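You operate a simulated robot arm through the tools that you are given. There is no shell and no other tool.

You are at the controls of a simulated robot arm. One attempt, no reset.

JOB
Set out two cups on coasters and pour tea into the yellow one.
Fine: the yellow cup goes on the purple coaster, the brown cup on the red one; fill up to its line; the other cups stay empty; the teapot goes back where it stood.

Only the result counts: the job must be done as asked and must still hold three seconds after the hand-in. Knocking over, shifting, dropping, spilling or breaking anything else fails it.

ROBOT AND FRAMES
A 6-joint arm with a two-finger gripper, fixed in place. Base frame: the origin is on the floor under the middle of its stand, x ahead of it, y to its left, z up. Lengths are in mm, angles in degrees, forces in N, time in s.
It reaches about 940 mm from its shoulder. Its first joint turns from -166.0 to 166.0 degrees. Payload 2.54 kg.
Tool frame: the origin (TCP) lies between the finger pads and is the grasp point; the fingertips stand 30 mm ahead of it; z points along the fingers, y is the line along which they close. The gripper opens to 116 mm; its body begins 95 mm behind the TCP.
Orientation is that of the tool frame in the base frame, as a unit quaternion [x, y, z, w]. With the fingers straight down and closing along the base's y, the tool's x points along the base's -x, its y along +y and its z along -z.

CONTROLS
- The arm moves only by the tool arm_command. Its argument "commands" is a list of rows, each a list of 7 numbers: the turn, a rotation vector about the tool's x, y, z in rad, then the shift along the tool's x, y, z in mm, then the finger opening in mm, from 0 to 116. In form: [[ax, ay, az, dx, dy, dz, hand], ...]. A call has 1 to 20 rows; each row shifts and turns the commanded pose from where the row before left it, along the tool's axes as they then stand. A row lasts 0.2 s, in which the tool goes at most 50 mm and 8.6 degrees; a call with a longer step from one row to the next is refused whole, and so is a gripper value outside its range. A pose out of reach is approached as far as the arm can. The call stops where the force on the tool passes 40 N (or 10 N more than at its start, if that is more) or the arm is blocked; 0.2 s more then pass. Each finger travels about 72 mm/s and halts on what it meets, pressing with about 22 N; the grip force reading is that of the motor and also rises with nothing between the fingers. The clock runs only during rows and for 0.2 s after the last one: add rows that do not move to give the fingers time. The reply holds the time, the measured pose of the TCP, the force on the tool along the base axes, the opening and the grip force, in the units named above and with some noise, with the torque about the TCP (base axes, N m) and any sound that the robot's microphone picked up.
- Cameras (640 x 400 px; columns grow to the right, rows downward): "scene" is fixed at [51.1, 498.5, 1155.1]; the picture's right is [-0.27, -0.96, 0.00], its down [-0.70, 0.19, -0.69] and it looks along [0.66, -0.18, -0.73] (base axes); focal length 341 px, centre (320, 200). "wrist" rides on the gripper at [69, -15, -122] in the tool frame; the picture's right is [0.21, 0.98, 0.00], its down [-0.83, 0.18, -0.53] and it looks along [-0.52, 0.11, 0.85] (tool axes); focal length 251 px, centre (320, 200). There is no depth. A picture from a camera that has moved, and an enlarged one, comes with that camera's place and axes in the base frame and with its lens.
- grab_frame(camera): a new picture of that camera. No time passes.
- enlarge(camera, box): a new picture of the part [left, top, right, bottom] of that camera's present view, enlarged. No time passes.
- finish_job(): hands the job in; it is judged then, once.

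Nothing tells you positions but the pictures and the camera data. Unless the task says otherwise, let go and move clear before handing in.

The tools are called after "Call:" by a JSON object that holds its "api" and its "payload". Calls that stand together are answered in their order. arm_command: Moves the arm, as the interface text tells. Its arguments: {"type":"object","properties":{"commands":{"type":"array","items":{"type":"array","items":{"type":"number"}}}},"required":["commands"]} The other tools are called the same way: grab_frame (camera) takes a picture; enlarge (camera, box) takes an enlarged picture of a part of a camera's view; finish_job () hands the job in.

At the start:

```text
clock: 0.0
eef_pos: [331.9, 188.4, 806.3]
orientation: [0.0, 1.0, -0.001, 0.0]
contact_force: [-0.2, -0.3, 0.3]
wrist_torque: [-0.01, -0.03, 0.01]
width: 115.7
grip_force: 0.0
```

scene: 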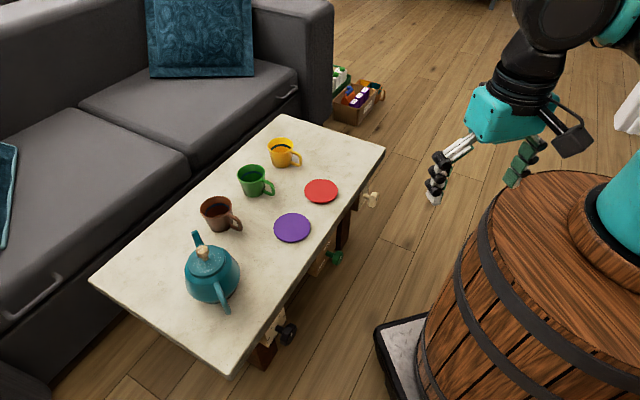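
wrist: 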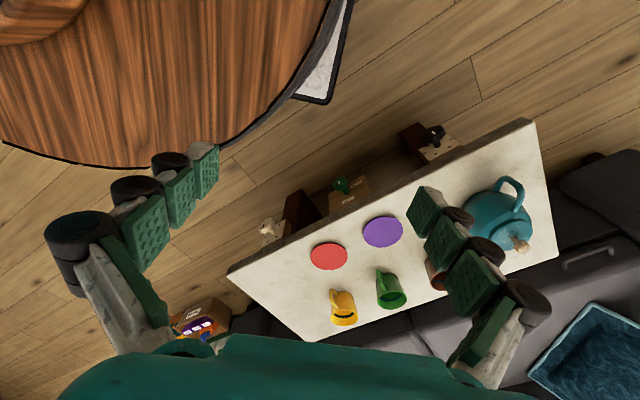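

I see a low table with a teapot, brown, green and yellow cups, and a purple and a red coaster. I'll take close-ups first to work out positions.

Call:
{"api": "enlarge", "payload": {"camera": "scene", "box": [180, 120, 340, 220]}}

Call:
{"api": "enlarge", "payload": {"camera": "scene", "box": [160, 180, 320, 280]}}

Call:
{"api": "enlarge", "payload": {"camera": "scene", "box": [80, 100, 400, 380]}}

Call:
{"api": "enlarge", "payload": {"camera": "wrist", "box": [220, 110, 560, 350]}}

```text
4.00 times, centred on (260, 170) of scene
camera zoom: at [51.1, 498.5, 1155.1], right [-0.27, -0.96, 0.0], down [-0.7, 0.19, -0.69], along [0.66, -0.18, -0.73], focal length 1366 px, centre (560, 320)
```

zoom: 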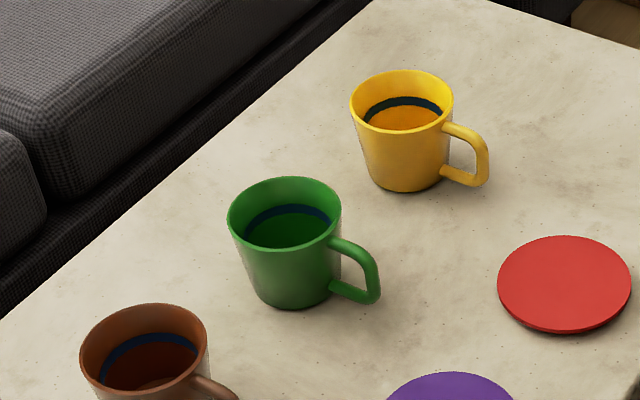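

```text
4.00 times, centred on (240, 230) of scene
camera zoom: at [51.1, 498.5, 1155.1], right [-0.27, -0.96, 0.0], down [-0.7, 0.19, -0.69], along [0.66, -0.18, -0.73], focal length 1366 px, centre (640, 80)
```

zoom: 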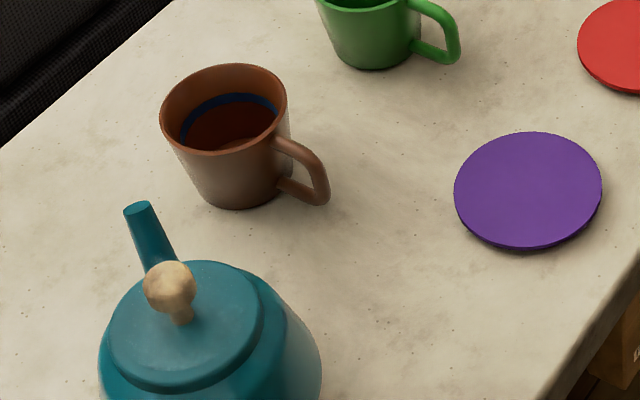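

```text
1.43 times, centred on (240, 240) of scene
camera zoom: at [51.1, 498.5, 1155.1], right [-0.27, -0.96, 0.0], down [-0.7, 0.19, -0.69], along [0.66, -0.18, -0.73], focal length 488 px, centre (434, 143)
```

zoom: 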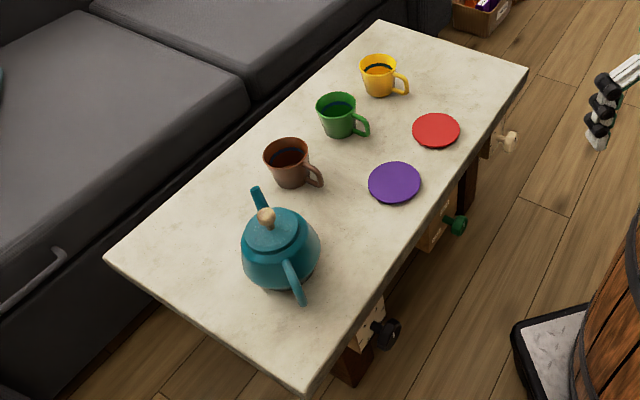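

```text
1.67 times, centred on (390, 230) of wrist
camera zoom: at [262.6, 174.3, 928.1], right [-0.21, 0.98, 0.0], down [0.83, 0.18, 0.53], along [0.52, 0.11, -0.84], focal length 419 px, centre (203, 150)
```

zoom: 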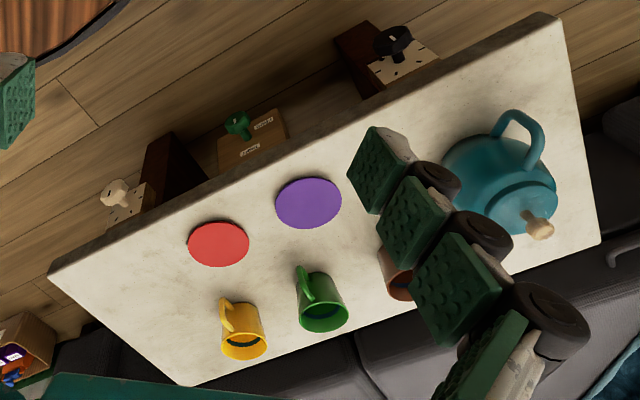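

The cups sit about 425 mm up: yellow near (912, 388), green near (804, 495), brown near (701, 600). The coasters are at purple (632, 417) and red (745, 302), and the teapot is at (508, 622). I'll begin with a small test move to learn how a turn and a shift combine in one row.

Call:
{"api": "arm_command", "payload": {"commands": [[0, 0, -0.12, -48, 0, 0, 116], [0, 0, 0, 0, 0, 0, 116]]}}

```text
clock: 0.6
eef_pos: [381.3, 187.9, 807.2]
orientation: [-0.061, 0.998, 0.0, 0.001]
contact_force: [-0.4, 0.4, -0.3]
wrist_torque: [0.0, 0.0, 0.02]
width: 116.1
grip_force: 0.1
```

The shift uses the axes from before that row's turn. Now I'll yaw towards the yellow cup and pitch the tool outward while moving over the table.

Call:
{"api": "arm_command", "payload": {"commands": [[0, 0, -0.12, -48, 0, 0, 116], [0, 0, -0.12, -48, 0, 0, 116], [0, 0, -0.12, -48, 0, 0, 116], [0, -0.13, 0, -40, 0, 20, 116], [0, -0.13, 0, -37.1, 0, 25, 116], [0, -0.13, 0, -33.5, 0, 29.6, 116], [0, -0.13, 0, -29.4, 0, 33.7, 116], [0, -0.13, 0, -24.8, 0, 37.2, 116], [0, -0.13, 0, -19.7, 0, 40.1, 116], [0, 0, 0, 0, 0, 0, 116]]}}

Call:
{"api": "grab_frame", "payload": {"camera": "scene"}}

Call:
{"api": "grab_frame", "payload": {"camera": "wrist"}}

```text
clock: 2.8
eef_pos: [745.3, 345.8, 710.0]
orientation: [-0.22, 0.899, 0.089, 0.369]
contact_force: [-0.7, -0.1, 0.3]
wrist_torque: [0.02, 0.0, 0.01]
width: 116.1
grip_force: 0.1
out of reach, approached as far as the arm can: row 8, 9
```

```text
taken
```

scene: 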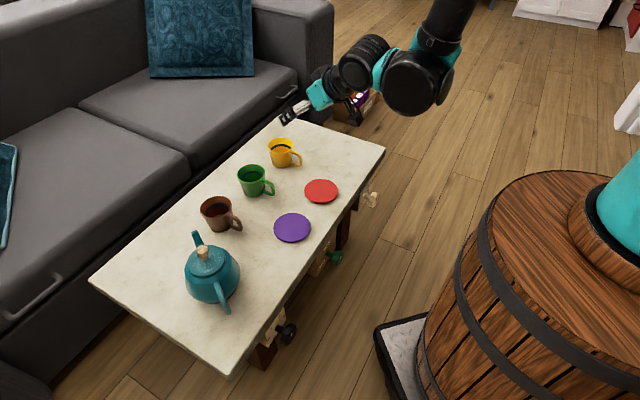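

```text
taken
camera wrist: at [632.4, 271.1, 748.1], right [-0.59, 0.8, -0.15], down [0.1, 0.26, 0.96], along [0.8, 0.55, -0.23], focal length 251 px, centre (320, 200)
```

wrist: 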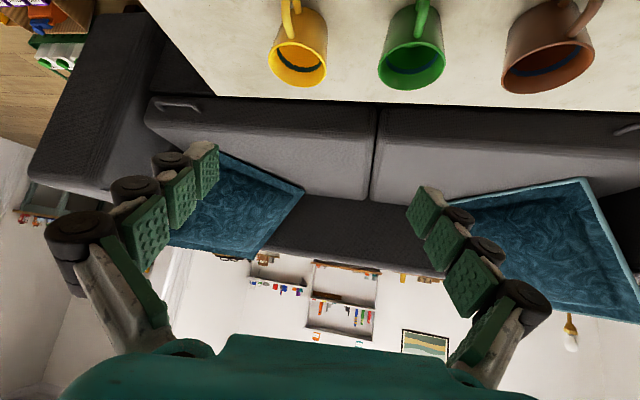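

The tool now points outward at about 45° and the three cups are in the wrist view. I'll move lower and further out in small steps to see what the arm can reach.

Call:
{"api": "arm_command", "payload": {"commands": [[0, 0, 0, -10, -10, 38, 116], [0, 0, 0, -10, -10, 38, 116], [0, 0, 0, 0, 0, 0, 116]]}}

```text
clock: 3.6
eef_pos: [815.1, 357.2, 667.1]
orientation: [-0.219, 0.898, 0.09, 0.37]
contact_force: [0.1, 0.3, -1.2]
wrist_torque: [0.04, 0.03, 0.0]
width: 115.9
grip_force: 0.1
```

Call:
{"api": "arm_command", "payload": {"commands": [[0, 0, 0, 25, -5.7, 25.4, 116], [0, 0, 0, 25, -5.7, 25.4, 116], [0, 0, 0, 25, -5.7, 25.4, 116], [0, 0, 0, 0, 0, 0, 116]]}}

Call:
{"api": "grab_frame", "payload": {"camera": "scene"}}

Call:
{"api": "grab_frame", "payload": {"camera": "wrist"}}

```text
clock: 4.6
eef_pos: [854.4, 364.2, 579.8]
orientation: [-0.22, 0.899, 0.089, 0.369]
contact_force: [0.0, 0.1, 0.4]
wrist_torque: [0.01, -0.02, -0.02]
width: 116.0
grip_force: 0.0
out of reach, approached as far as the arm can: row 1, 2, 3
```

```text
taken
```

scene: 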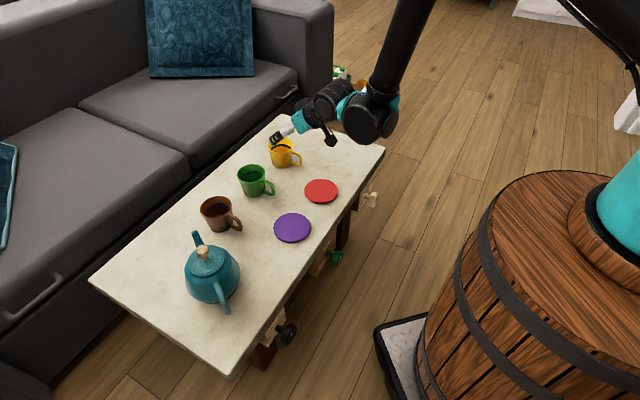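

```text
taken
camera wrist: at [741.8, 288.6, 617.1], right [-0.59, 0.8, -0.15], down [0.1, 0.26, 0.96], along [0.8, 0.55, -0.24], focal length 251 px, centre (320, 200)
```

wrist: 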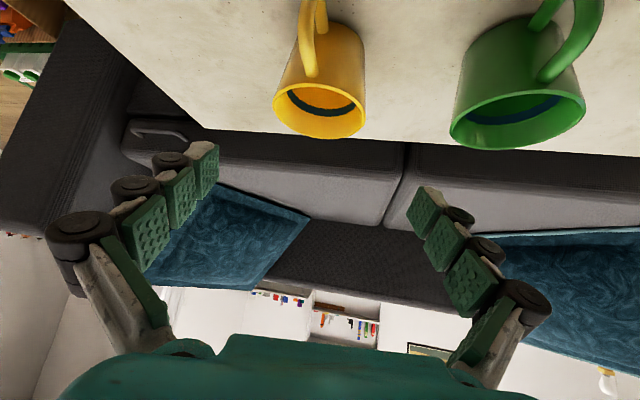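

The wrist limit stops a 45° pitch when the arm goes low, so I'll steepen to about 27° from vertical. Then I'll line the TCP up above the yellow cup at roughly (907, 386).

Call:
{"api": "arm_command", "payload": {"commands": [[0, 0.15, 0, 0, 0, 0, 116], [0, 0.15, 0, 0, 0, 0, 116], [0, 0, 0, -25.2, -2.5, 13, 116], [0, 0, 0, -25.2, -2.5, 13, 116], [0, 0, 0, 0, 0, 0, 116]]}}

Call:
{"api": "grab_frame", "payload": {"camera": "wrist"}}

```text
clock: 5.8
eef_pos: [908.5, 386.9, 583.8]
orientation: [-0.232, 0.943, 0.056, 0.23]
contact_force: [-0.1, -0.3, -0.1]
wrist_torque: [0.03, 0.0, 0.0]
width: 115.8
grip_force: 0.0
```

```text
taken
camera wrist: at [811.1, 318.6, 660.1], right [-0.62, 0.78, -0.1], down [0.35, 0.39, 0.86], along [0.7, 0.5, -0.51], focal length 251 px, centre (320, 200)
```

wrist: 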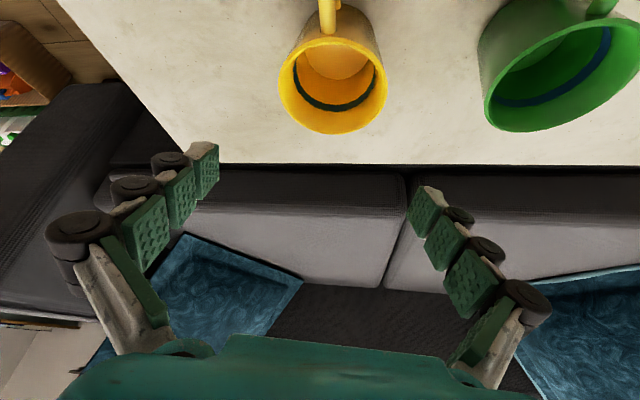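

The cup rim triangulates to about (906, 384, 492), right under the hand. I'll go straight down around it and check before closing.

Call:
{"api": "arm_command", "payload": {"commands": [[0, 0, 0, 9.64, -0.3, 18.4, 116], [0, 0, 0, 9.64, -0.3, 18.4, 116], [0, 0, 0, 9.64, -0.3, 18.4, 116], [0, 0, 0, 9.64, -0.3, 18.4, 116], [0, 0, 0, 9.64, -0.3, 18.4, 116], [0, 0, 0, 0, 0, 0, 116]]}}

Call:
{"api": "grab_frame", "payload": {"camera": "wrist"}}

Call:
{"api": "enlarge", "payload": {"camera": "scene", "box": [200, 60, 440, 210]}}

```text
clock: 7.2
eef_pos: [909.7, 384.8, 477.8]
orientation: [-0.23, 0.943, 0.056, 0.231]
contact_force: [0.5, -0.7, -0.3]
wrist_torque: [0.01, 0.03, 0.0]
width: 116.1
grip_force: 0.1
```

```text
taken
camera wrist: at [811.9, 317.4, 554.8], right [-0.62, 0.78, -0.1], down [0.35, 0.39, 0.86], along [0.7, 0.5, -0.51], focal length 251 px, centre (320, 200)
```

wrist: 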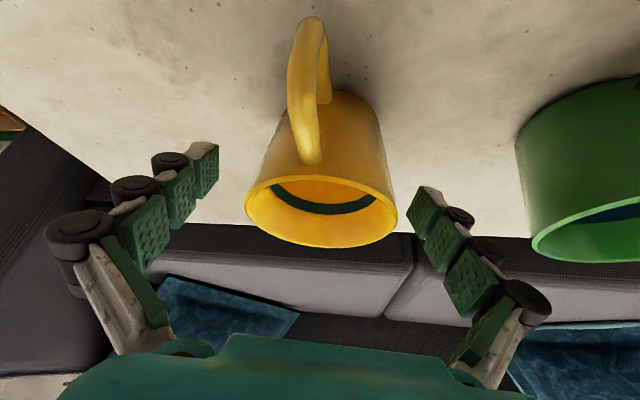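

```text
2.67 times, centred on (320, 135) of scene
camera zoom: at [51.1, 498.5, 1155.1], right [-0.27, -0.96, 0.0], down [-0.7, 0.19, -0.69], along [0.66, -0.18, -0.73], focal length 910 px, centre (320, 373)
```

zoom: 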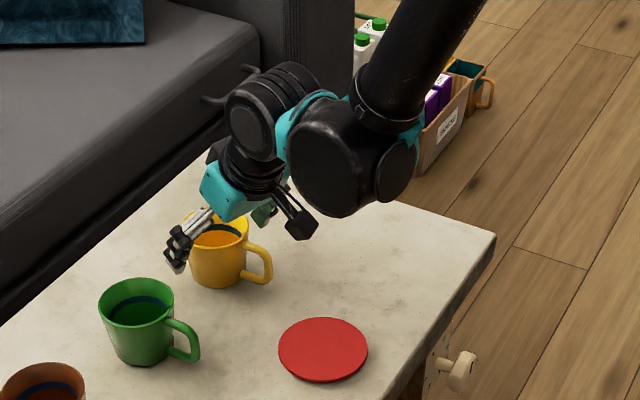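

The cup is centred between the fingers, so I'll close on it.

Call:
{"api": "arm_command", "payload": {"commands": [[0, 0, 0, 0, 0, 0, 80], [0, 0, 0, 0, 0, 0, 60], [0, 0, 0, 0, 0, 0, 40], [0, 0, 0, 0, 0, 0, 40]]}}

Call:
{"api": "grab_frame", "payload": {"camera": "wrist"}}

```text
clock: 8.2
eef_pos: [908.8, 385.2, 479.2]
orientation: [-0.23, 0.943, 0.055, 0.232]
contact_force: [-0.6, -0.4, 3.5]
wrist_torque: [-0.18, 0.01, -0.07]
width: 74.6
grip_force: 22.1
```

```text
taken
camera wrist: at [811.9, 317.2, 555.3], right [-0.62, 0.78, -0.1], down [0.35, 0.39, 0.86], along [0.7, 0.5, -0.51], focal length 251 px, centre (320, 200)
```

wrist: 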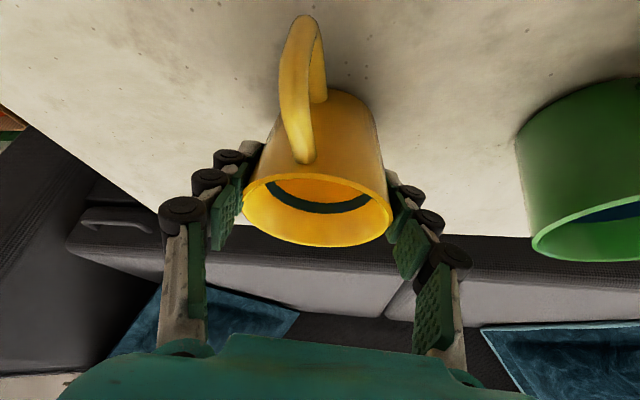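

The grip is firm at 74.6 mm. I'll lift straight up slowly.

Call:
{"api": "arm_command", "payload": {"commands": [[0, 0, 0, -4.6, 0, -8.9, 40], [0, 0, 0, -9.3, 0, -17.7, 40], [0, 0, 0, -9.3, 0, -17.7, 40], [0, 0, 0, -9.3, 0, -17.7, 40], [0, 0, 0, -9.3, 0, -17.7, 40], [0, 0, 0, 0, 0, 0, 40]]}}

Call:
{"api": "grab_frame", "payload": {"camera": "wrist"}}

Call:
{"api": "enlarge", "payload": {"camera": "scene", "box": [200, 60, 440, 210]}}

```text
clock: 9.6
eef_pos: [908.5, 385.0, 567.7]
orientation: [-0.231, 0.943, 0.058, 0.232]
contact_force: [0.5, -1.0, -2.3]
wrist_torque: [0.0, 0.01, 0.01]
width: 74.5
grip_force: 22.1
```

```text
taken
camera wrist: at [810.2, 317.8, 643.2], right [-0.62, 0.78, -0.1], down [0.35, 0.39, 0.86], along [0.7, 0.5, -0.51], focal length 251 px, centre (320, 200)
```

wrist: 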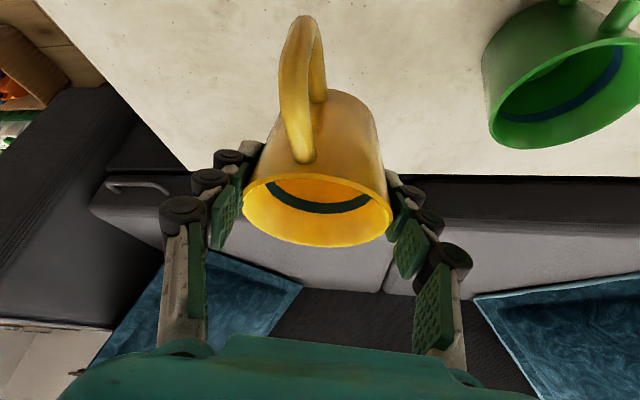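

```text
2.67 times, centred on (320, 135) of scene
camera zoom: at [51.1, 498.5, 1155.1], right [-0.27, -0.96, 0.0], down [-0.7, 0.19, -0.69], along [0.66, -0.18, -0.73], focal length 910 px, centre (320, 373)
```

zoom: 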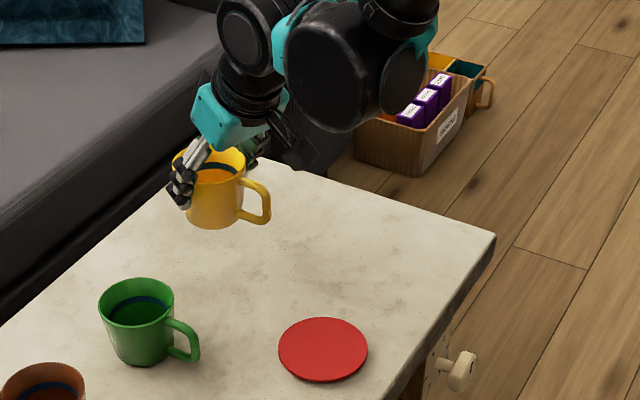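

The yellow cup is held upright and clear of the table. I'll raise it and carry it over toward the purple coaster, checking reach on the way.

Call:
{"api": "arm_command", "payload": {"commands": [[0, 0, 0, -9.3, 0, -17.7, 40], [0, 0, 0, 26, 22.3, -20.4, 40], [0, 0, 0, 26, 22.3, -20.4, 40], [0, 0, 0, 26, 22.3, -20.4, 40], [0, 0, 0, 26, 22.3, -20.4, 40], [0, 0, 0, 0, 0, 0, 40]]}}

```text
clock: 11.0
eef_pos: [751.0, 404.0, 612.9]
orientation: [-0.23, 0.943, 0.056, 0.231]
contact_force: [-0.1, -0.5, -1.2]
wrist_torque: [-0.03, -0.02, 0.0]
width: 74.6
grip_force: 22.4
```

Call:
{"api": "arm_command", "payload": {"commands": [[0, 0, 0, 26, 22.3, -20.4, 40], [0, 0, 0, 28.8, 22.3, -15.1, 40], [0, 0, 0, 28.8, 22.3, -15.1, 40], [0, 0, 0, 0, 0, 0, 40]]}}

Call:
{"api": "grab_frame", "payload": {"camera": "wrist"}}

Call:
{"api": "grab_frame", "payload": {"camera": "scene"}}

```text
clock: 12.0
eef_pos: [639.7, 425.2, 627.6]
orientation: [-0.231, 0.944, 0.056, 0.23]
contact_force: [-0.1, -0.6, -1.2]
wrist_torque: [-0.02, -0.01, -0.01]
width: 74.4
grip_force: 22.2
out of reach, approached as far as the arm can: row 3
```

```text
taken
camera wrist: at [542.3, 358.6, 702.9], right [-0.62, 0.78, -0.1], down [0.35, 0.39, 0.85], along [0.7, 0.49, -0.51], focal length 251 px, centre (320, 200)
```

wrist: 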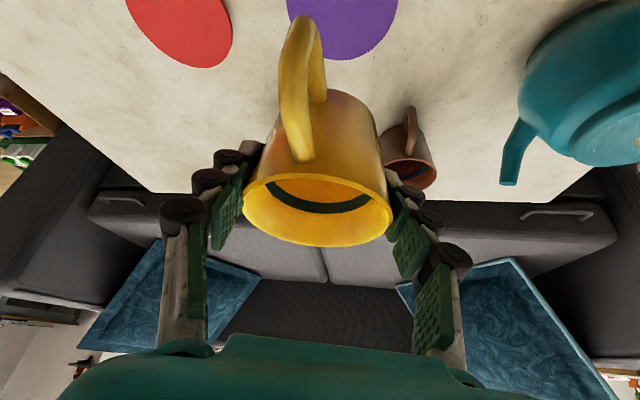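

```text
taken
```

scene: 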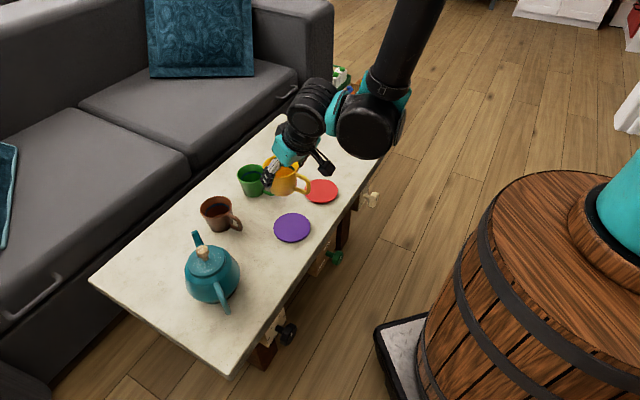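

At this pitch the near side is at the wrist's limit. I'll back off a little and swing the hand about the vertical axis, which keeps the cup upright, so the tilt points sideways instead.

Call:
{"api": "arm_command", "payload": {"commands": [[0, 0, 0, -31.2, 0, 5, 40], [-0.0662, 0, -0.1265, 0, 0, 0, 40], [-0.0662, 0, -0.1265, 0, 0, 0, 40], [-0.0662, 0, -0.1265, 0, 0, 0, 40], [-0.0662, 0, -0.1265, 0, 0, 0, 40], [-0.0662, 0, -0.1265, 0, 0, 0, 40], [0, 0, 0, 0, 0, 0, 40]]}}

Call:
{"api": "grab_frame", "payload": {"camera": "scene"}}

```text
clock: 13.6
eef_pos: [667.5, 440.0, 635.6]
orientation: [-0.546, 0.803, 0.133, 0.197]
contact_force: [0.6, 0.4, -1.6]
wrist_torque: [0.01, 0.03, 0.0]
width: 74.2
grip_force: 21.7
```

```text
taken
```

scene: 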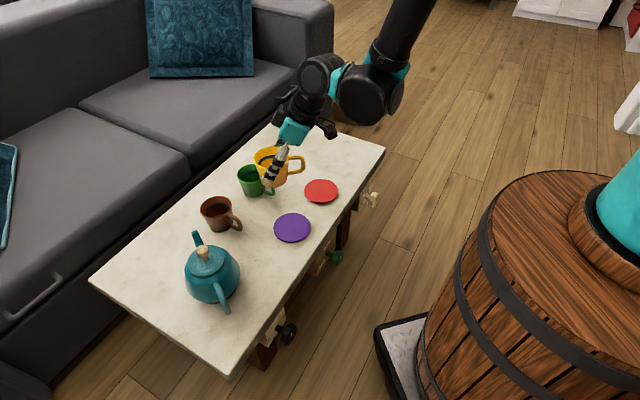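

Call:
{"api": "arm_command", "payload": {"commands": [[-0.0662, 0, -0.1265, 0, 0, 0, 40], [-0.0662, 0, -0.1265, 0, 0, 0, 40], [-0.0662, 0, -0.1265, 0, 0, 0, 40], [-0.0662, 0, -0.1265, 0, 0, 0, 40], [-0.0662, 0, -0.1265, 0, 0, 0, 40], [0, 0, 0, 0, 0, 0, 40]]}}

Call:
{"api": "grab_frame", "payload": {"camera": "wrist"}}

Call:
{"api": "enlarge", "payload": {"camera": "scene", "box": [200, 80, 400, 250]}}

```text
clock: 15.0
eef_pos: [668.0, 440.3, 636.4]
orientation: [0.792, -0.562, -0.195, -0.137]
contact_force: [1.3, -0.2, -2.0]
wrist_torque: [0.0, 0.01, -0.02]
width: 74.3
grip_force: 22.1
```

```text
taken
camera wrist: at [720.7, 334.7, 713.0], right [-0.86, -0.5, -0.1], down [-0.33, 0.4, 0.86], along [-0.39, 0.77, -0.51], focal length 251 px, centre (320, 200)
```

wrist: 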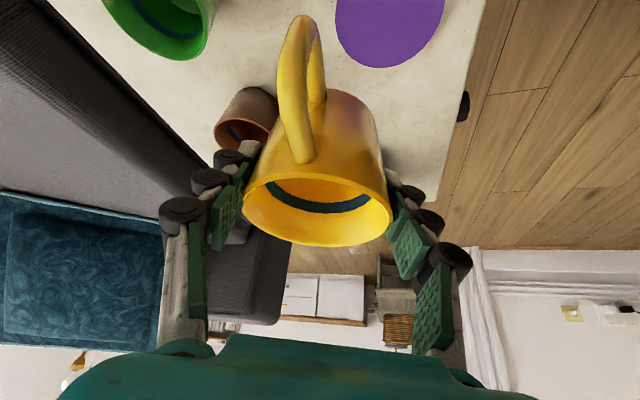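

```text
2.35 times, centred on (300, 165) of scene
camera zoom: at [51.1, 498.5, 1155.1], right [-0.27, -0.96, 0.0], down [-0.7, 0.19, -0.69], along [0.66, -0.18, -0.73], focal length 803 px, centre (367, 282)
```

zoom: 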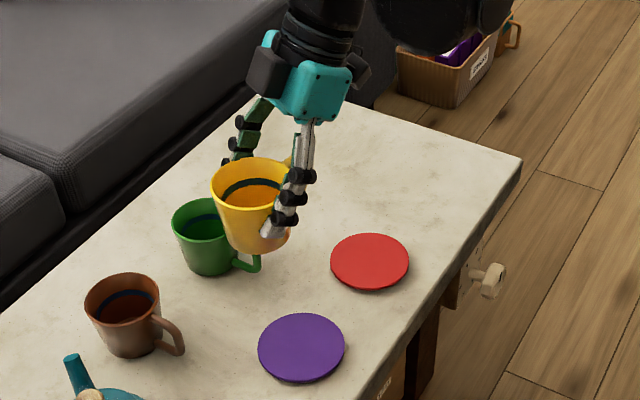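

The hand now tilts sideways with the cup still upright. I'll shift over the purple coaster and come down to just above it.

Call:
{"api": "arm_command", "payload": {"commands": [[0, 0, 0, 5.6, 43.1, -2.9, 40], [0, 0, 0, 12.05, 0, 23, 40], [0, 0, 0, 12.05, 0, 23, 40], [0, 0, 0, 12.05, 0, 23, 40], [0, 0, 0, 12.05, 0, 23, 40], [0, 0, 0, 0, 0, 0, 40]]}}

Call:
{"api": "enlarge", "payload": {"camera": "scene", "box": [220, 160, 380, 260]}}

Call:
{"api": "grab_frame", "payload": {"camera": "wrist"}}

```text
clock: 16.4
eef_pos: [638.3, 425.4, 540.4]
orientation: [0.793, -0.561, -0.195, -0.137]
contact_force: [0.9, -0.4, -1.7]
wrist_torque: [-0.02, -0.03, 0.01]
width: 74.3
grip_force: 21.9
out of reach, approached as far as the arm can: row 5
```

```text
4.00 times, centred on (300, 210) of scene
camera zoom: at [51.1, 498.5, 1155.1], right [-0.27, -0.96, 0.0], down [-0.7, 0.19, -0.69], along [0.66, -0.18, -0.73], focal length 1366 px, centre (400, 160)
```

zoom: 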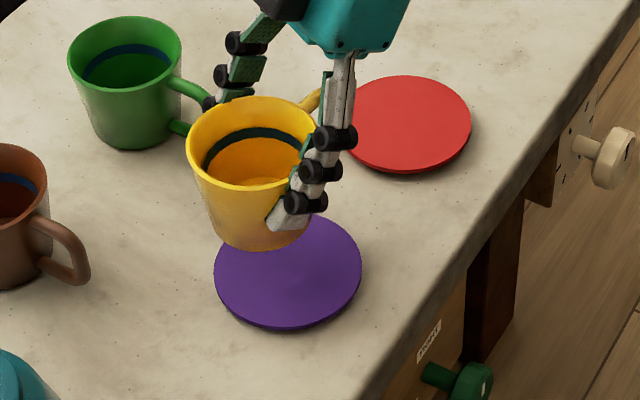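

```text
taken
camera wrist: at [689.9, 320.3, 615.8], right [-0.86, -0.5, -0.1], down [-0.33, 0.4, 0.86], along [-0.39, 0.77, -0.51], focal length 251 px, centre (320, 200)
```

wrist: 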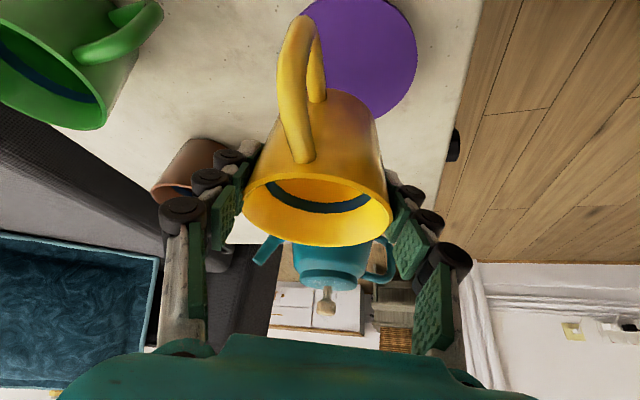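

The purple coaster is below, but this wrist posture runs out of reach at z of about 540. I'll look at the whole arm before choosing another posture.

Call:
{"api": "grab_frame", "payload": {"camera": "scene"}}

Call:
{"api": "enlarge", "payload": {"camera": "scene", "box": [240, 0, 500, 170]}}

```text
taken
```

scene: 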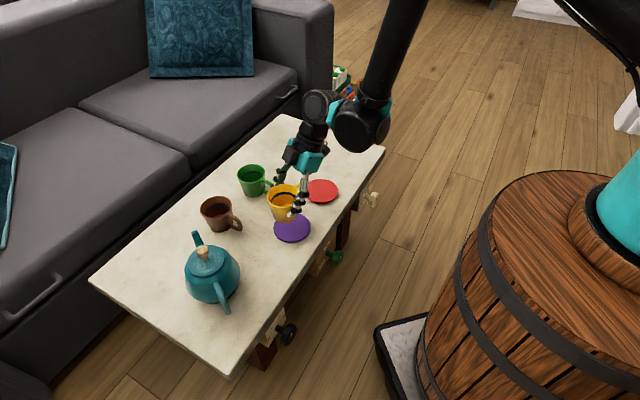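

```text
2.35 times, centred on (370, 85) of scene
camera zoom: at [51.1, 498.5, 1155.1], right [-0.27, -0.96, 0.0], down [-0.7, 0.19, -0.69], along [0.66, -0.18, -0.73], focal length 803 px, centre (202, 471)
```

zoom: 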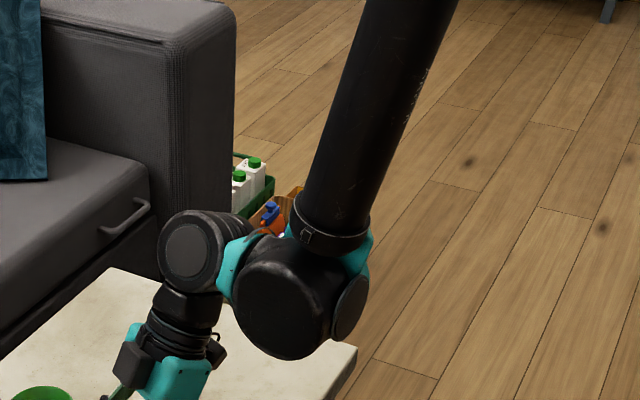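

Call:
{"api": "arm_command", "payload": {"commands": [[0, 0, 0, 4.6, 0, 8.9, 40], [0, 0, 0, 4.6, 0, 8.9, 40], [0, 0, 0, 0, 0, 0, 40]]}}

```text
clock: 17.2
eef_pos: [643.3, 431.1, 521.8]
orientation: [0.793, -0.561, -0.194, -0.136]
contact_force: [-0.8, 0.1, -1.3]
wrist_torque: [-0.01, -0.01, 0.03]
width: 74.2
grip_force: 22.1
out of reach, approached as far as the arm can: row 1, 2
```

Call:
{"api": "enlarge", "payload": {"camera": "scene", "box": [400, 0, 640, 400]}}

```text
1.00 times, centred on (520, 200) of scene (not enlarged: the box is as wide or as high as the picture)
camera zoom: at [51.1, 498.5, 1155.1], right [-0.27, -0.96, 0.0], down [-0.7, 0.19, -0.69], along [0.66, -0.18, -0.73], focal length 341 px, centre (120, 200)
```

zoom: 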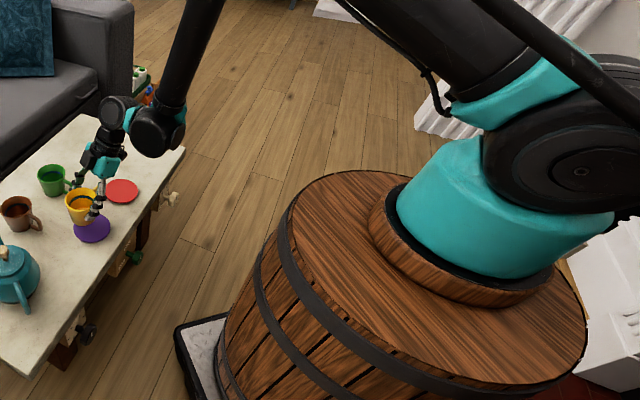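

Call:
{"api": "enlarge", "payload": {"camera": "scene", "box": [300, -300, 900, 100]}}

Call:
{"api": "enlarge", "payload": {"camera": "scene", "box": [560, 100, 800, 250]}}

```text
refused: -300 is not a number from 0 to 400
```

```text
refused: 800 is not a number from 0 to 640
```

Call:
{"api": "enlarge", "payload": {"camera": "scene", "box": [0, 0, 640, 2]}}

Call:
{"api": "enlarge", "payload": {"camera": "scene", "box": [638, 0, 640, 400]}}

```text
1.00 times, centred on (320, 1) of scene (not enlarged: the box is as wide or as high as the picture)
camera zoom: at [51.1, 498.5, 1155.1], right [-0.27, -0.96, 0.0], down [-0.7, 0.19, -0.69], along [0.66, -0.18, -0.73], focal length 341 px, centre (320, 399)
```

zoom: 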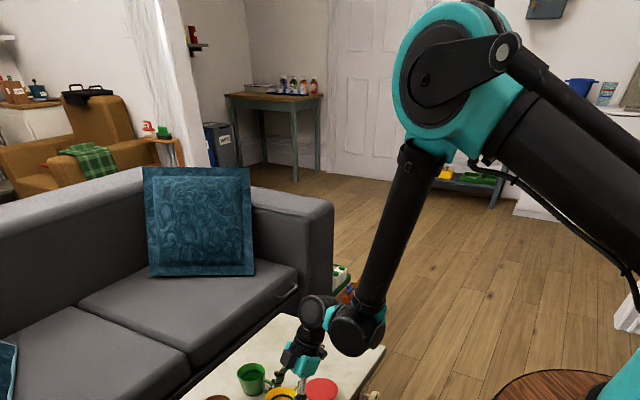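

```text
1.00 times, centred on (639, 200) of scene (not enlarged: the box is as wide or as high as the picture)
camera zoom: at [51.1, 498.5, 1155.1], right [-0.27, -0.96, 0.0], down [-0.7, 0.19, -0.69], along [0.66, -0.18, -0.73], focal length 341 px, centre (1, 200)
```

zoom: 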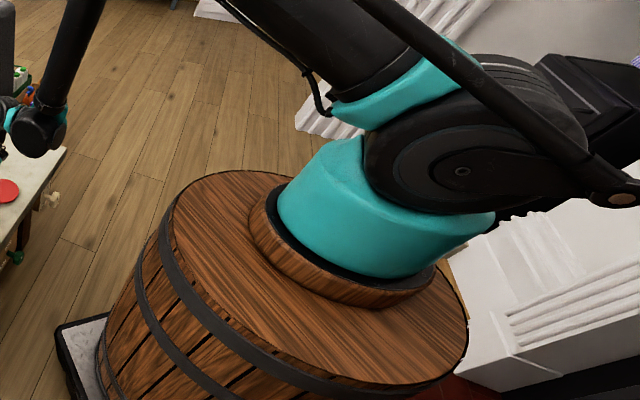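

The arm has a parallel-rod linkage that limits how steep the forearm can get, so near the coaster the hand must lean back toward the robot. I'll lift away and yaw the other way round, which keeps the cup upright, until the tilt points toward -y.

Call:
{"api": "arm_command", "payload": {"commands": [[0, 0, 0, -18.5, 0, -35.4, 40], [0, 0, 0, -18.5, 0, -35.4, 40], [0, 0, 0, -14.4, -13.7, -15.1, 40], [0, 0, 0, -14.4, -13.7, -15.1, 40], [0, 0, 0, -14.4, -13.7, -15.1, 40], [0.0671, 0, 0.1285, 0, 0, 0, 40], [0.0671, 0, 0.1285, 0, 0, 0, 40], [0.0671, 0, 0.1285, 0, 0, 0, 40], [0.0671, 0, 0.1285, 0, 0, 0, 40], [0.0671, 0, 0.1285, 0, 0, 0, 40], [0.0671, 0, 0.1285, 0, 0, 0, 40], [0.0671, 0, 0.1285, 0, 0, 0, 40], [0.0671, 0, 0.1285, 0, 0, 0, 40], [0.0671, 0, 0.1285, 0, 0, 0, 40], [0.0671, 0, 0.1285, 0, 0, 0, 40], [0, 0, 0, 0, 0, 0, 40]]}}

```text
clock: 20.6
eef_pos: [676.4, 459.8, 662.4]
orientation: [-0.22, 0.946, 0.054, 0.232]
contact_force: [0.7, -0.6, -1.0]
wrist_torque: [0.03, 0.01, 0.02]
width: 74.2
grip_force: 22.1
```

Call:
{"api": "arm_command", "payload": {"commands": [[0.0671, 0, 0.1285, 0, 0, 0, 40], [0.0671, 0, 0.1285, 0, 0, 0, 40], [0.0671, 0, 0.1285, 0, 0, 0, 40], [0.0671, 0, 0.1285, 0, 0, 0, 40], [0.0671, 0, 0.1285, 0, 0, 0, 40], [0.0671, 0, 0.1285, 0, 0, 0, 40], [0.0671, 0, 0.1285, 0, 0, 0, 40], [0.0671, 0, 0.1285, 0, 0, 0, 40], [0.0671, 0, 0.1285, 0, 0, 0, 40], [0.0671, 0, 0.1285, 0, 0, 0, 40], [0.0671, 0, 0.1285, 0, 0, 0, 40], [0.0671, 0, 0.1285, 0, 0, 0, 40], [0.0671, 0, 0.1285, 0, 0, 0, 40], [0, 0, 0, 0, 0, 0, 40]]}}

Call:
{"api": "grab_frame", "payload": {"camera": "scene"}}

Call:
{"api": "grab_frame", "payload": {"camera": "wrist"}}

```text
clock: 23.6
eef_pos: [675.9, 461.7, 661.0]
orientation: [0.635, 0.735, -0.156, 0.18]
contact_force: [-0.4, 0.0, -1.5]
wrist_torque: [-0.01, 0.01, -0.02]
width: 74.0
grip_force: 21.8
```

```text
taken
```

scene: 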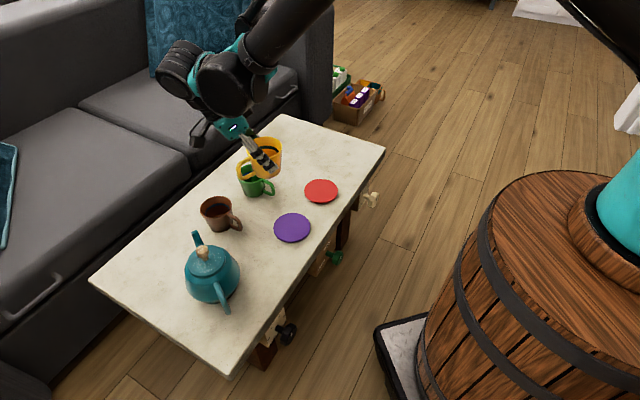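

```text
taken
camera wrist: at [643.9, 575.9, 737.5], right [0.94, 0.33, -0.1], down [0.25, -0.45, 0.86], along [0.24, -0.83, -0.51], focal length 251 px, centre (320, 200)
```

wrist: 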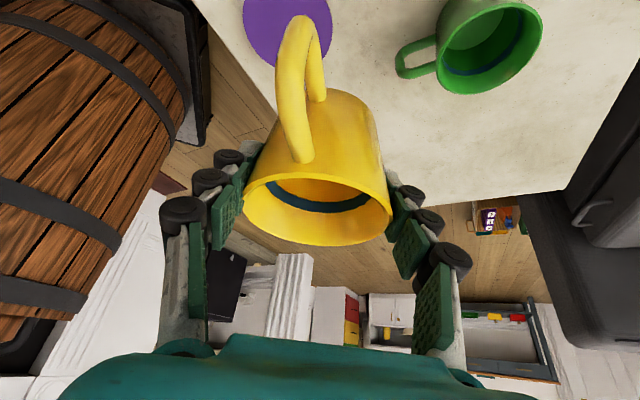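

Call:
{"api": "enlarge", "payload": {"camera": "wrist", "box": [220, 0, 380, 100]}}

```text
4.00 times, centred on (300, 50) of wrist
camera zoom: at [643.9, 575.9, 737.5], right [0.94, 0.33, -0.1], down [0.25, -0.45, 0.86], along [0.24, -0.83, -0.51], focal length 1006 px, centre (400, 800)
```

zoom: 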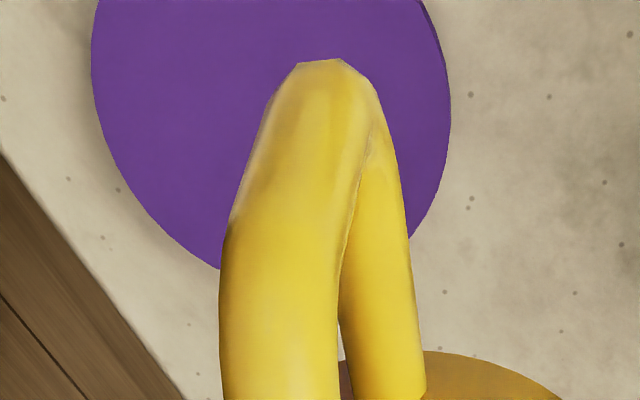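

Call:
{"api": "arm_command", "payload": {"commands": [[0, 0, 0, -17.1, -26.3, 8.9, 40], [0, 0, 0, -17.1, -26.3, 8.9, 40], [0, 0, 0, 12.03, 0, 23.06, 40], [0, 0, 0, 12.03, 0, 23.06, 40], [0, 0, 0, 12.03, 0, 23.06, 40], [0, 0, 0, 12.03, 0, 23.06, 40], [0, 0, 0, 12.03, 0, 23.06, 40], [0, 0, 0, 0, 0, 0, 40]]}}

Call:
{"api": "enlarge", "payload": {"camera": "scene", "box": [220, 160, 380, 260]}}

Call:
{"api": "grab_frame", "payload": {"camera": "wrist"}}

```text
clock: 25.4
eef_pos: [631.3, 415.9, 532.0]
orientation: [0.634, 0.735, -0.156, 0.18]
contact_force: [-0.2, 0.1, -1.8]
wrist_torque: [0.01, -0.04, -0.03]
width: 74.5
grip_force: 21.6
```

```text
4.00 times, centred on (300, 210) of scene
camera zoom: at [51.1, 498.5, 1155.1], right [-0.27, -0.96, 0.0], down [-0.7, 0.19, -0.69], along [0.66, -0.18, -0.73], focal length 1366 px, centre (400, 160)
```

zoom: 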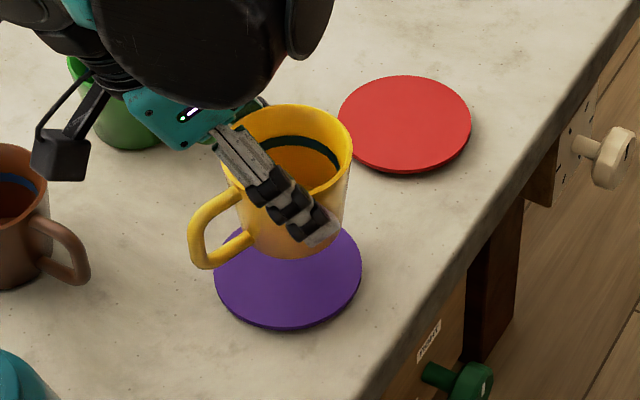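

```text
taken
camera wrist: at [598.5, 530.2, 607.0], right [0.94, 0.33, -0.1], down [0.25, -0.45, 0.86], along [0.24, -0.83, -0.51], focal length 251 px, centre (320, 200)
```

wrist: 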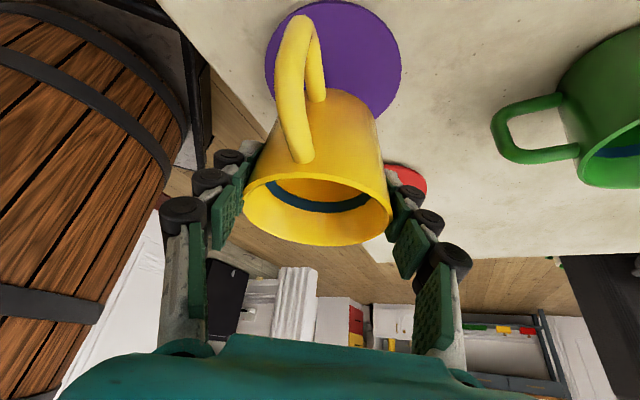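

Call:
{"api": "enlarge", "payload": {"camera": "wrist", "box": [240, 0, 432, 120]}}

```text
3.33 times, centred on (336, 60) of wrist
camera zoom: at [598.5, 530.2, 607.0], right [0.94, 0.33, -0.1], down [0.25, -0.45, 0.86], along [0.24, -0.83, -0.51], focal length 838 px, centre (267, 667)
```

zoom: 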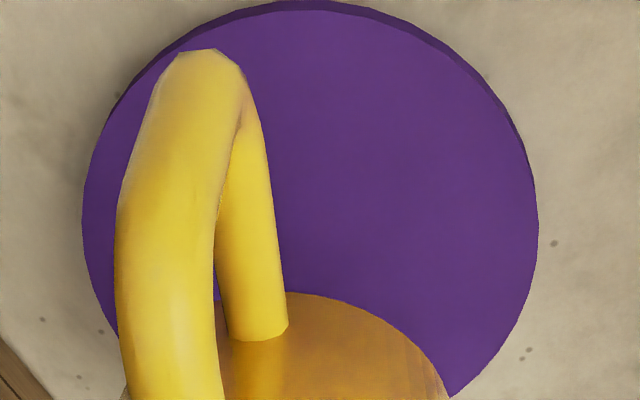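

The purple coaster's centre refines to about (629, 416.5) and the cup is within 3 mm of it. I'll trim that and come down to just above the coaster.

Call:
{"api": "arm_command", "payload": {"commands": [[0, 0, 0, 2.6, -1.8, 9.9, 40], [0, 0, 0, 4.63, 0, 8.87, 40], [0, 0, 0, 4.63, 0, 8.87, 40], [0, 0, 0, 4.63, 0, 8.87, 40], [0, 0, 0, 0, 0, 0, 40]]}}

Call:
{"api": "enlarge", "payload": {"camera": "scene", "box": [240, 180, 336, 240]}}

```text
clock: 26.6
eef_pos: [627.8, 411.5, 492.0]
orientation: [0.634, 0.735, -0.156, 0.181]
contact_force: [-0.5, -0.2, -1.4]
wrist_torque: [0.05, -0.03, 0.01]
width: 74.1
grip_force: 21.7
```

```text
6.67 times, centred on (288, 210) of scene
camera zoom: at [51.1, 498.5, 1155.1], right [-0.27, -0.96, 0.0], down [-0.7, 0.19, -0.69], along [0.66, -0.18, -0.73], focal length 2276 px, centre (533, 133)
```

zoom: 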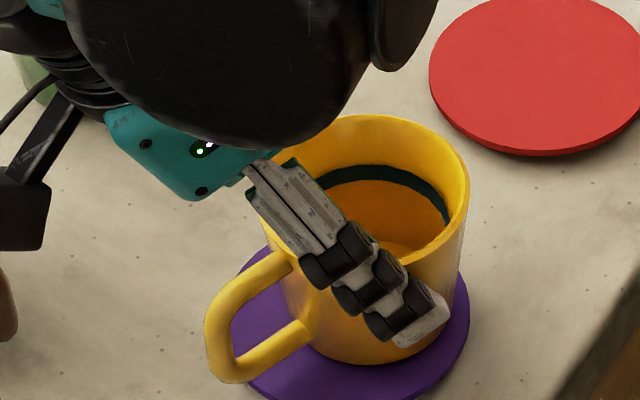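

Comparing the cup foot with the coaster in the scene view, the cup sits about 9 mm too far toward -y. I'll shift it back by that much and recheck.

Call:
{"api": "arm_command", "payload": {"commands": [[0, 0, 0, 8.07, 3.5, -4.2, 40], [0, 0, 0, 0, 0, 0, 40]]}}

Call:
{"api": "enlarge", "payload": {"camera": "scene", "box": [240, 190, 336, 250]}}

```text
clock: 27.2
eef_pos: [630.3, 421.7, 493.0]
orientation: [0.635, 0.735, -0.157, 0.181]
contact_force: [-0.3, -0.1, -1.5]
wrist_torque: [0.02, -0.05, -0.01]
width: 74.0
grip_force: 22.1
```

```text
6.67 times, centred on (288, 220) of scene
camera zoom: at [51.1, 498.5, 1155.1], right [-0.27, -0.96, 0.0], down [-0.7, 0.19, -0.69], along [0.66, -0.18, -0.73], focal length 2276 px, centre (533, 67)
```

zoom: 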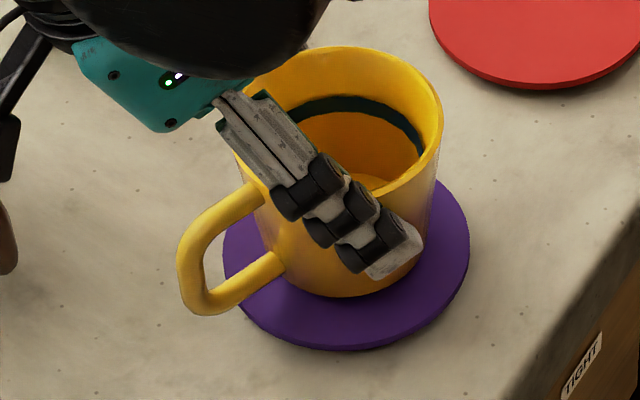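

The cup foot is now centred over the purple coaster. I'll lower it gently, watching the force.

Call:
{"api": "arm_command", "payload": {"commands": [[0, 0, 0, 1.39, 0, 2.66, 40], [0, 0, 0, 1.39, 0, 2.66, 40], [0, 0, 0, 0, 0, 0, 40]]}}

```text
clock: 28.0
eef_pos: [629.7, 420.9, 488.1]
orientation: [0.635, 0.735, -0.156, 0.181]
contact_force: [-0.9, 1.3, 13.7]
wrist_torque: [-0.02, -0.08, -0.1]
width: 74.1
grip_force: 22.8
```

Call:
{"api": "arm_command", "payload": {"commands": [[0, 0, 0, -0.5, 0, -0.9, 40], [0, 0, 0, 0, 0, 0, 40]]}}

Call:
{"api": "enlarge", "payload": {"camera": "scene", "box": [240, 190, 336, 250]}}

```text
clock: 28.6
eef_pos: [630.3, 421.8, 488.5]
orientation: [0.634, 0.736, -0.156, 0.18]
contact_force: [-0.9, -0.4, 1.0]
wrist_torque: [-0.06, 0.01, -0.02]
width: 73.4
grip_force: 22.1
```

```text
6.67 times, centred on (288, 220) of scene
camera zoom: at [51.1, 498.5, 1155.1], right [-0.27, -0.96, 0.0], down [-0.7, 0.19, -0.69], along [0.66, -0.18, -0.73], focal length 2276 px, centre (533, 67)
```

zoom: 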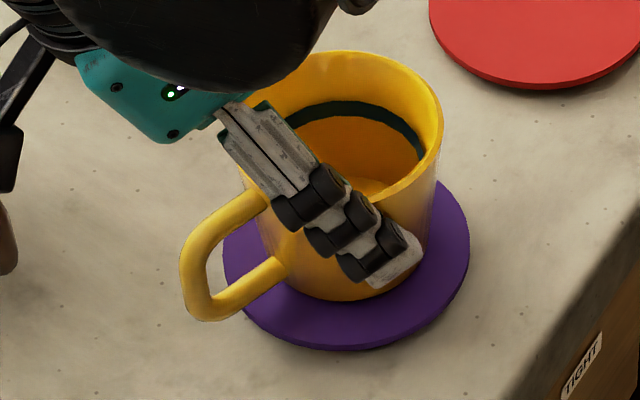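

The cup is resting on the coaster with almost no load on the hand, so I'll open the fingers.

Call:
{"api": "arm_command", "payload": {"commands": [[0, 0, 0, 0, 0, 0, 80], [0, 0, 0, 0, 0, 0, 95], [0, 0, 0, 0, 0, 0, 116], [0, 0, 0, 0, 0, 0, 116]]}}

Call:
{"api": "enlarge", "payload": {"camera": "scene", "box": [240, 190, 336, 250]}}

Call:
{"api": "grab_frame", "payload": {"camera": "wrist"}}

```text
clock: 29.6
eef_pos: [630.6, 421.3, 487.4]
orientation: [0.635, 0.735, -0.156, 0.181]
contact_force: [-0.1, 0.6, -0.3]
wrist_torque: [-0.02, 0.02, 0.03]
width: 116.0
grip_force: 0.1
```

```text
6.67 times, centred on (288, 220) of scene
camera zoom: at [51.1, 498.5, 1155.1], right [-0.27, -0.96, 0.0], down [-0.7, 0.19, -0.69], along [0.66, -0.18, -0.73], focal length 2276 px, centre (533, 67)
```

zoom: 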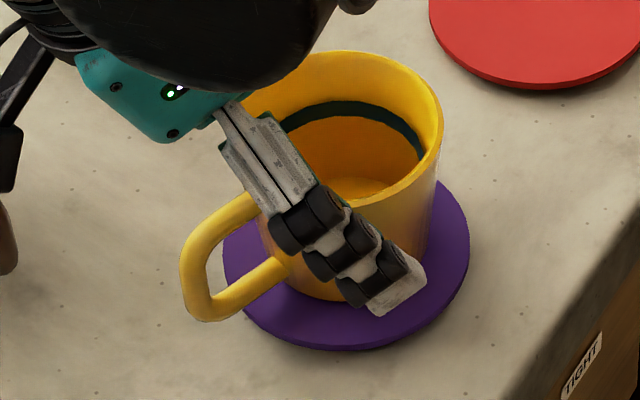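

```text
taken
camera wrist: at [597.9, 535.7, 563.6], right [0.94, 0.33, -0.1], down [0.25, -0.45, 0.86], along [0.24, -0.83, -0.51], focal length 251 px, centre (320, 200)
```

wrist: 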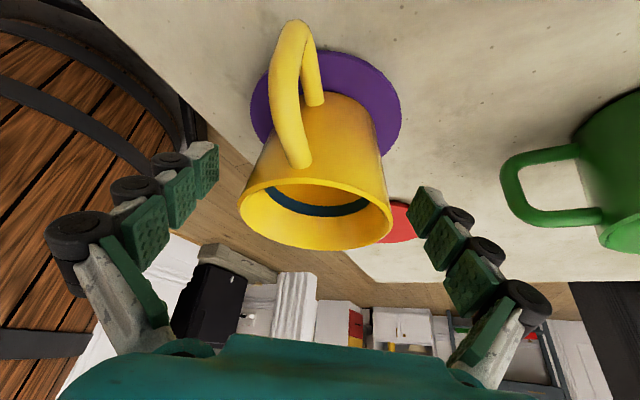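

The yellow cup stands on the purple coaster. I'll retreat straight up, then bring the hand vertical and yaw it for the brown cup.

Call:
{"api": "arm_command", "payload": {"commands": [[0, 0, 0, -7, 0, -13.3, 116], [0, 0, 0, -13.9, 0, -26.6, 116], [0, 0, 0, -18.5, 0, -35.5, 116], [0, 0, 0, -18.5, 0, -35.5, 116], [0, 0, 0, -18.5, 0, -35.5, 116], [0, 0.12, 0, 0, 0, 0, 116], [0, 0.12, 0, 0, 0, 0, 116], [0, 0.12, 0, 0, 0, 0, 116], [0, 0.12, 0, 0, 0, 0, 116], [0, 0, 0, 0, 0, 0, 116]]}}

Call:
{"api": "enlarge", "payload": {"camera": "scene", "box": [220, 160, 380, 260]}}

```text
clock: 31.8
eef_pos: [631.9, 421.9, 653.9]
orientation: [0.654, 0.757, 0.0, 0.0]
contact_force: [0.0, 0.3, -0.2]
wrist_torque: [0.0, 0.01, -0.02]
width: 115.7
grip_force: 0.0
```

```text
4.00 times, centred on (300, 210) of scene
camera zoom: at [51.1, 498.5, 1155.1], right [-0.27, -0.96, 0.0], down [-0.7, 0.19, -0.69], along [0.66, -0.18, -0.73], focal length 1366 px, centre (400, 160)
```

zoom: 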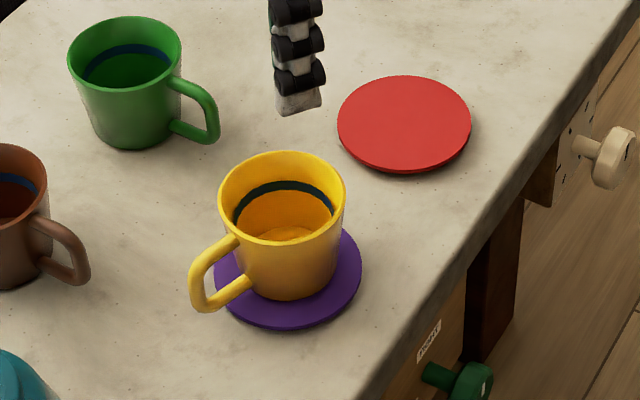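

The yellow cup is well placed on purple. Now I'll yaw the vertical hand to 45° for the brown cup.

Call:
{"api": "arm_command", "payload": {"commands": [[0, 0, -0.138, 0, 0, 0, 116], [0, 0, -0.138, 0, 0, 0, 116], [0, 0, -0.138, 0, 0, 0, 116], [0, 0, -0.138, 0, 0, 0, 116], [0, 0, -0.138, 0, 0, 0, 116], [0, 0, -0.138, 0, 0, 0, 116], [0, 0, -0.138, 0, 0, 0, 116], [0, 0, -0.138, 0, 0, 0, 116], [0, 0, -0.138, 0, 0, 0, 116], [0, 0, -0.138, 0, 0, 0, 116], [0, 0, -0.138, 0, 0, 0, 116], [0, 0, -0.138, 0, 0, 0, 116], [0, 0, -0.138, 0, 0, 0, 116], [0, 0, -0.138, 0, 0, 0, 116], [0, 0, -0.138, 0, 0, 0, 116], [0, 0, -0.138, 0, 0, 0, 116], [0, 0, 0, 0, 0, 0, 116]]}}

Call:
{"api": "grab_frame", "payload": {"camera": "wrist"}}

```text
clock: 35.4
eef_pos: [632.4, 420.2, 651.2]
orientation: [-0.383, 0.924, -0.001, 0.0]
contact_force: [0.2, -1.0, -0.3]
wrist_torque: [0.0, 0.0, 0.0]
width: 115.8
grip_force: 0.0
```

```text
taken
camera wrist: at [592.9, 362.2, 773.6], right [-0.84, 0.54, 0.0], down [0.46, 0.71, 0.53], along [0.29, 0.45, -0.85], focal length 251 px, centre (320, 200)
```

wrist: 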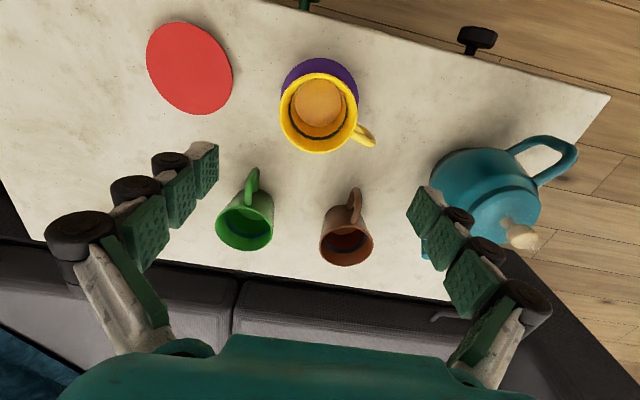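

From here I get brown at about (699, 598) and the red coaster at about (744, 300). I'll move above the brown cup.

Call:
{"api": "arm_command", "payload": {"commands": [[0, 0, 0, -34.6, 15.7, 0, 116], [0, 0, 0, -34.6, 15.7, 0, 116], [0, 0, 0, -34.6, 15.7, 0, 116], [0, 0, 0, -34.6, 15.7, 0, 116], [0, 0, 0, -34.6, 15.7, 0, 116], [0, 0, 0, 0, 0, 35, 116], [0, 0, 0, 0, 0, 35, 116], [0, 0, 0, 0, 0, 0, 116]]}}

Call:
{"api": "grab_frame", "payload": {"camera": "wrist"}}

Call:
{"api": "grab_frame", "payload": {"camera": "scene"}}

```text
clock: 37.2
eef_pos: [697.3, 600.9, 582.4]
orientation: [-0.381, 0.924, 0.0, 0.0]
contact_force: [1.0, 0.4, -0.3]
wrist_torque: [0.0, 0.02, -0.01]
width: 116.0
grip_force: 0.1
```

```text
taken
camera wrist: at [659.4, 541.4, 703.8], right [-0.84, 0.54, 0.0], down [0.46, 0.71, 0.53], along [0.29, 0.45, -0.85], focal length 251 px, centre (320, 200)
```

wrist: 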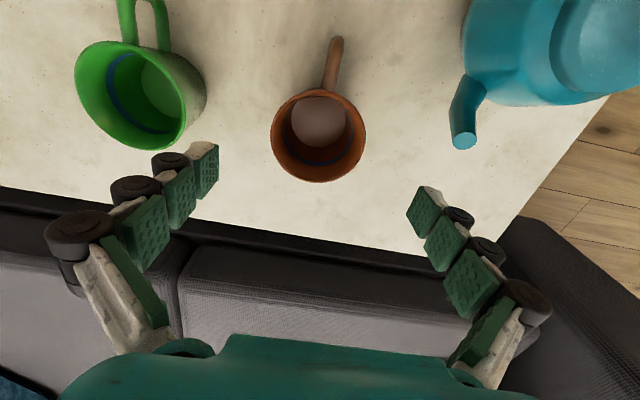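

```text
taken
```

scene: 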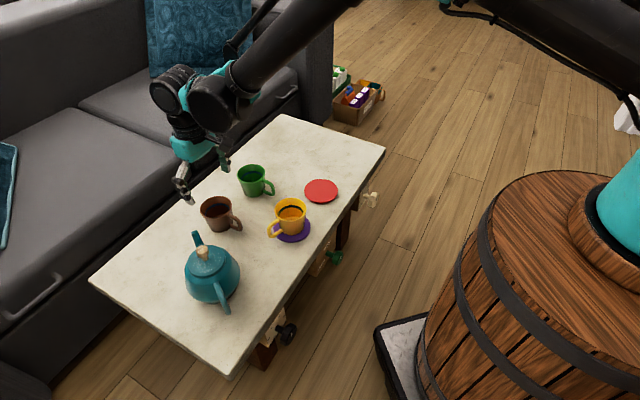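

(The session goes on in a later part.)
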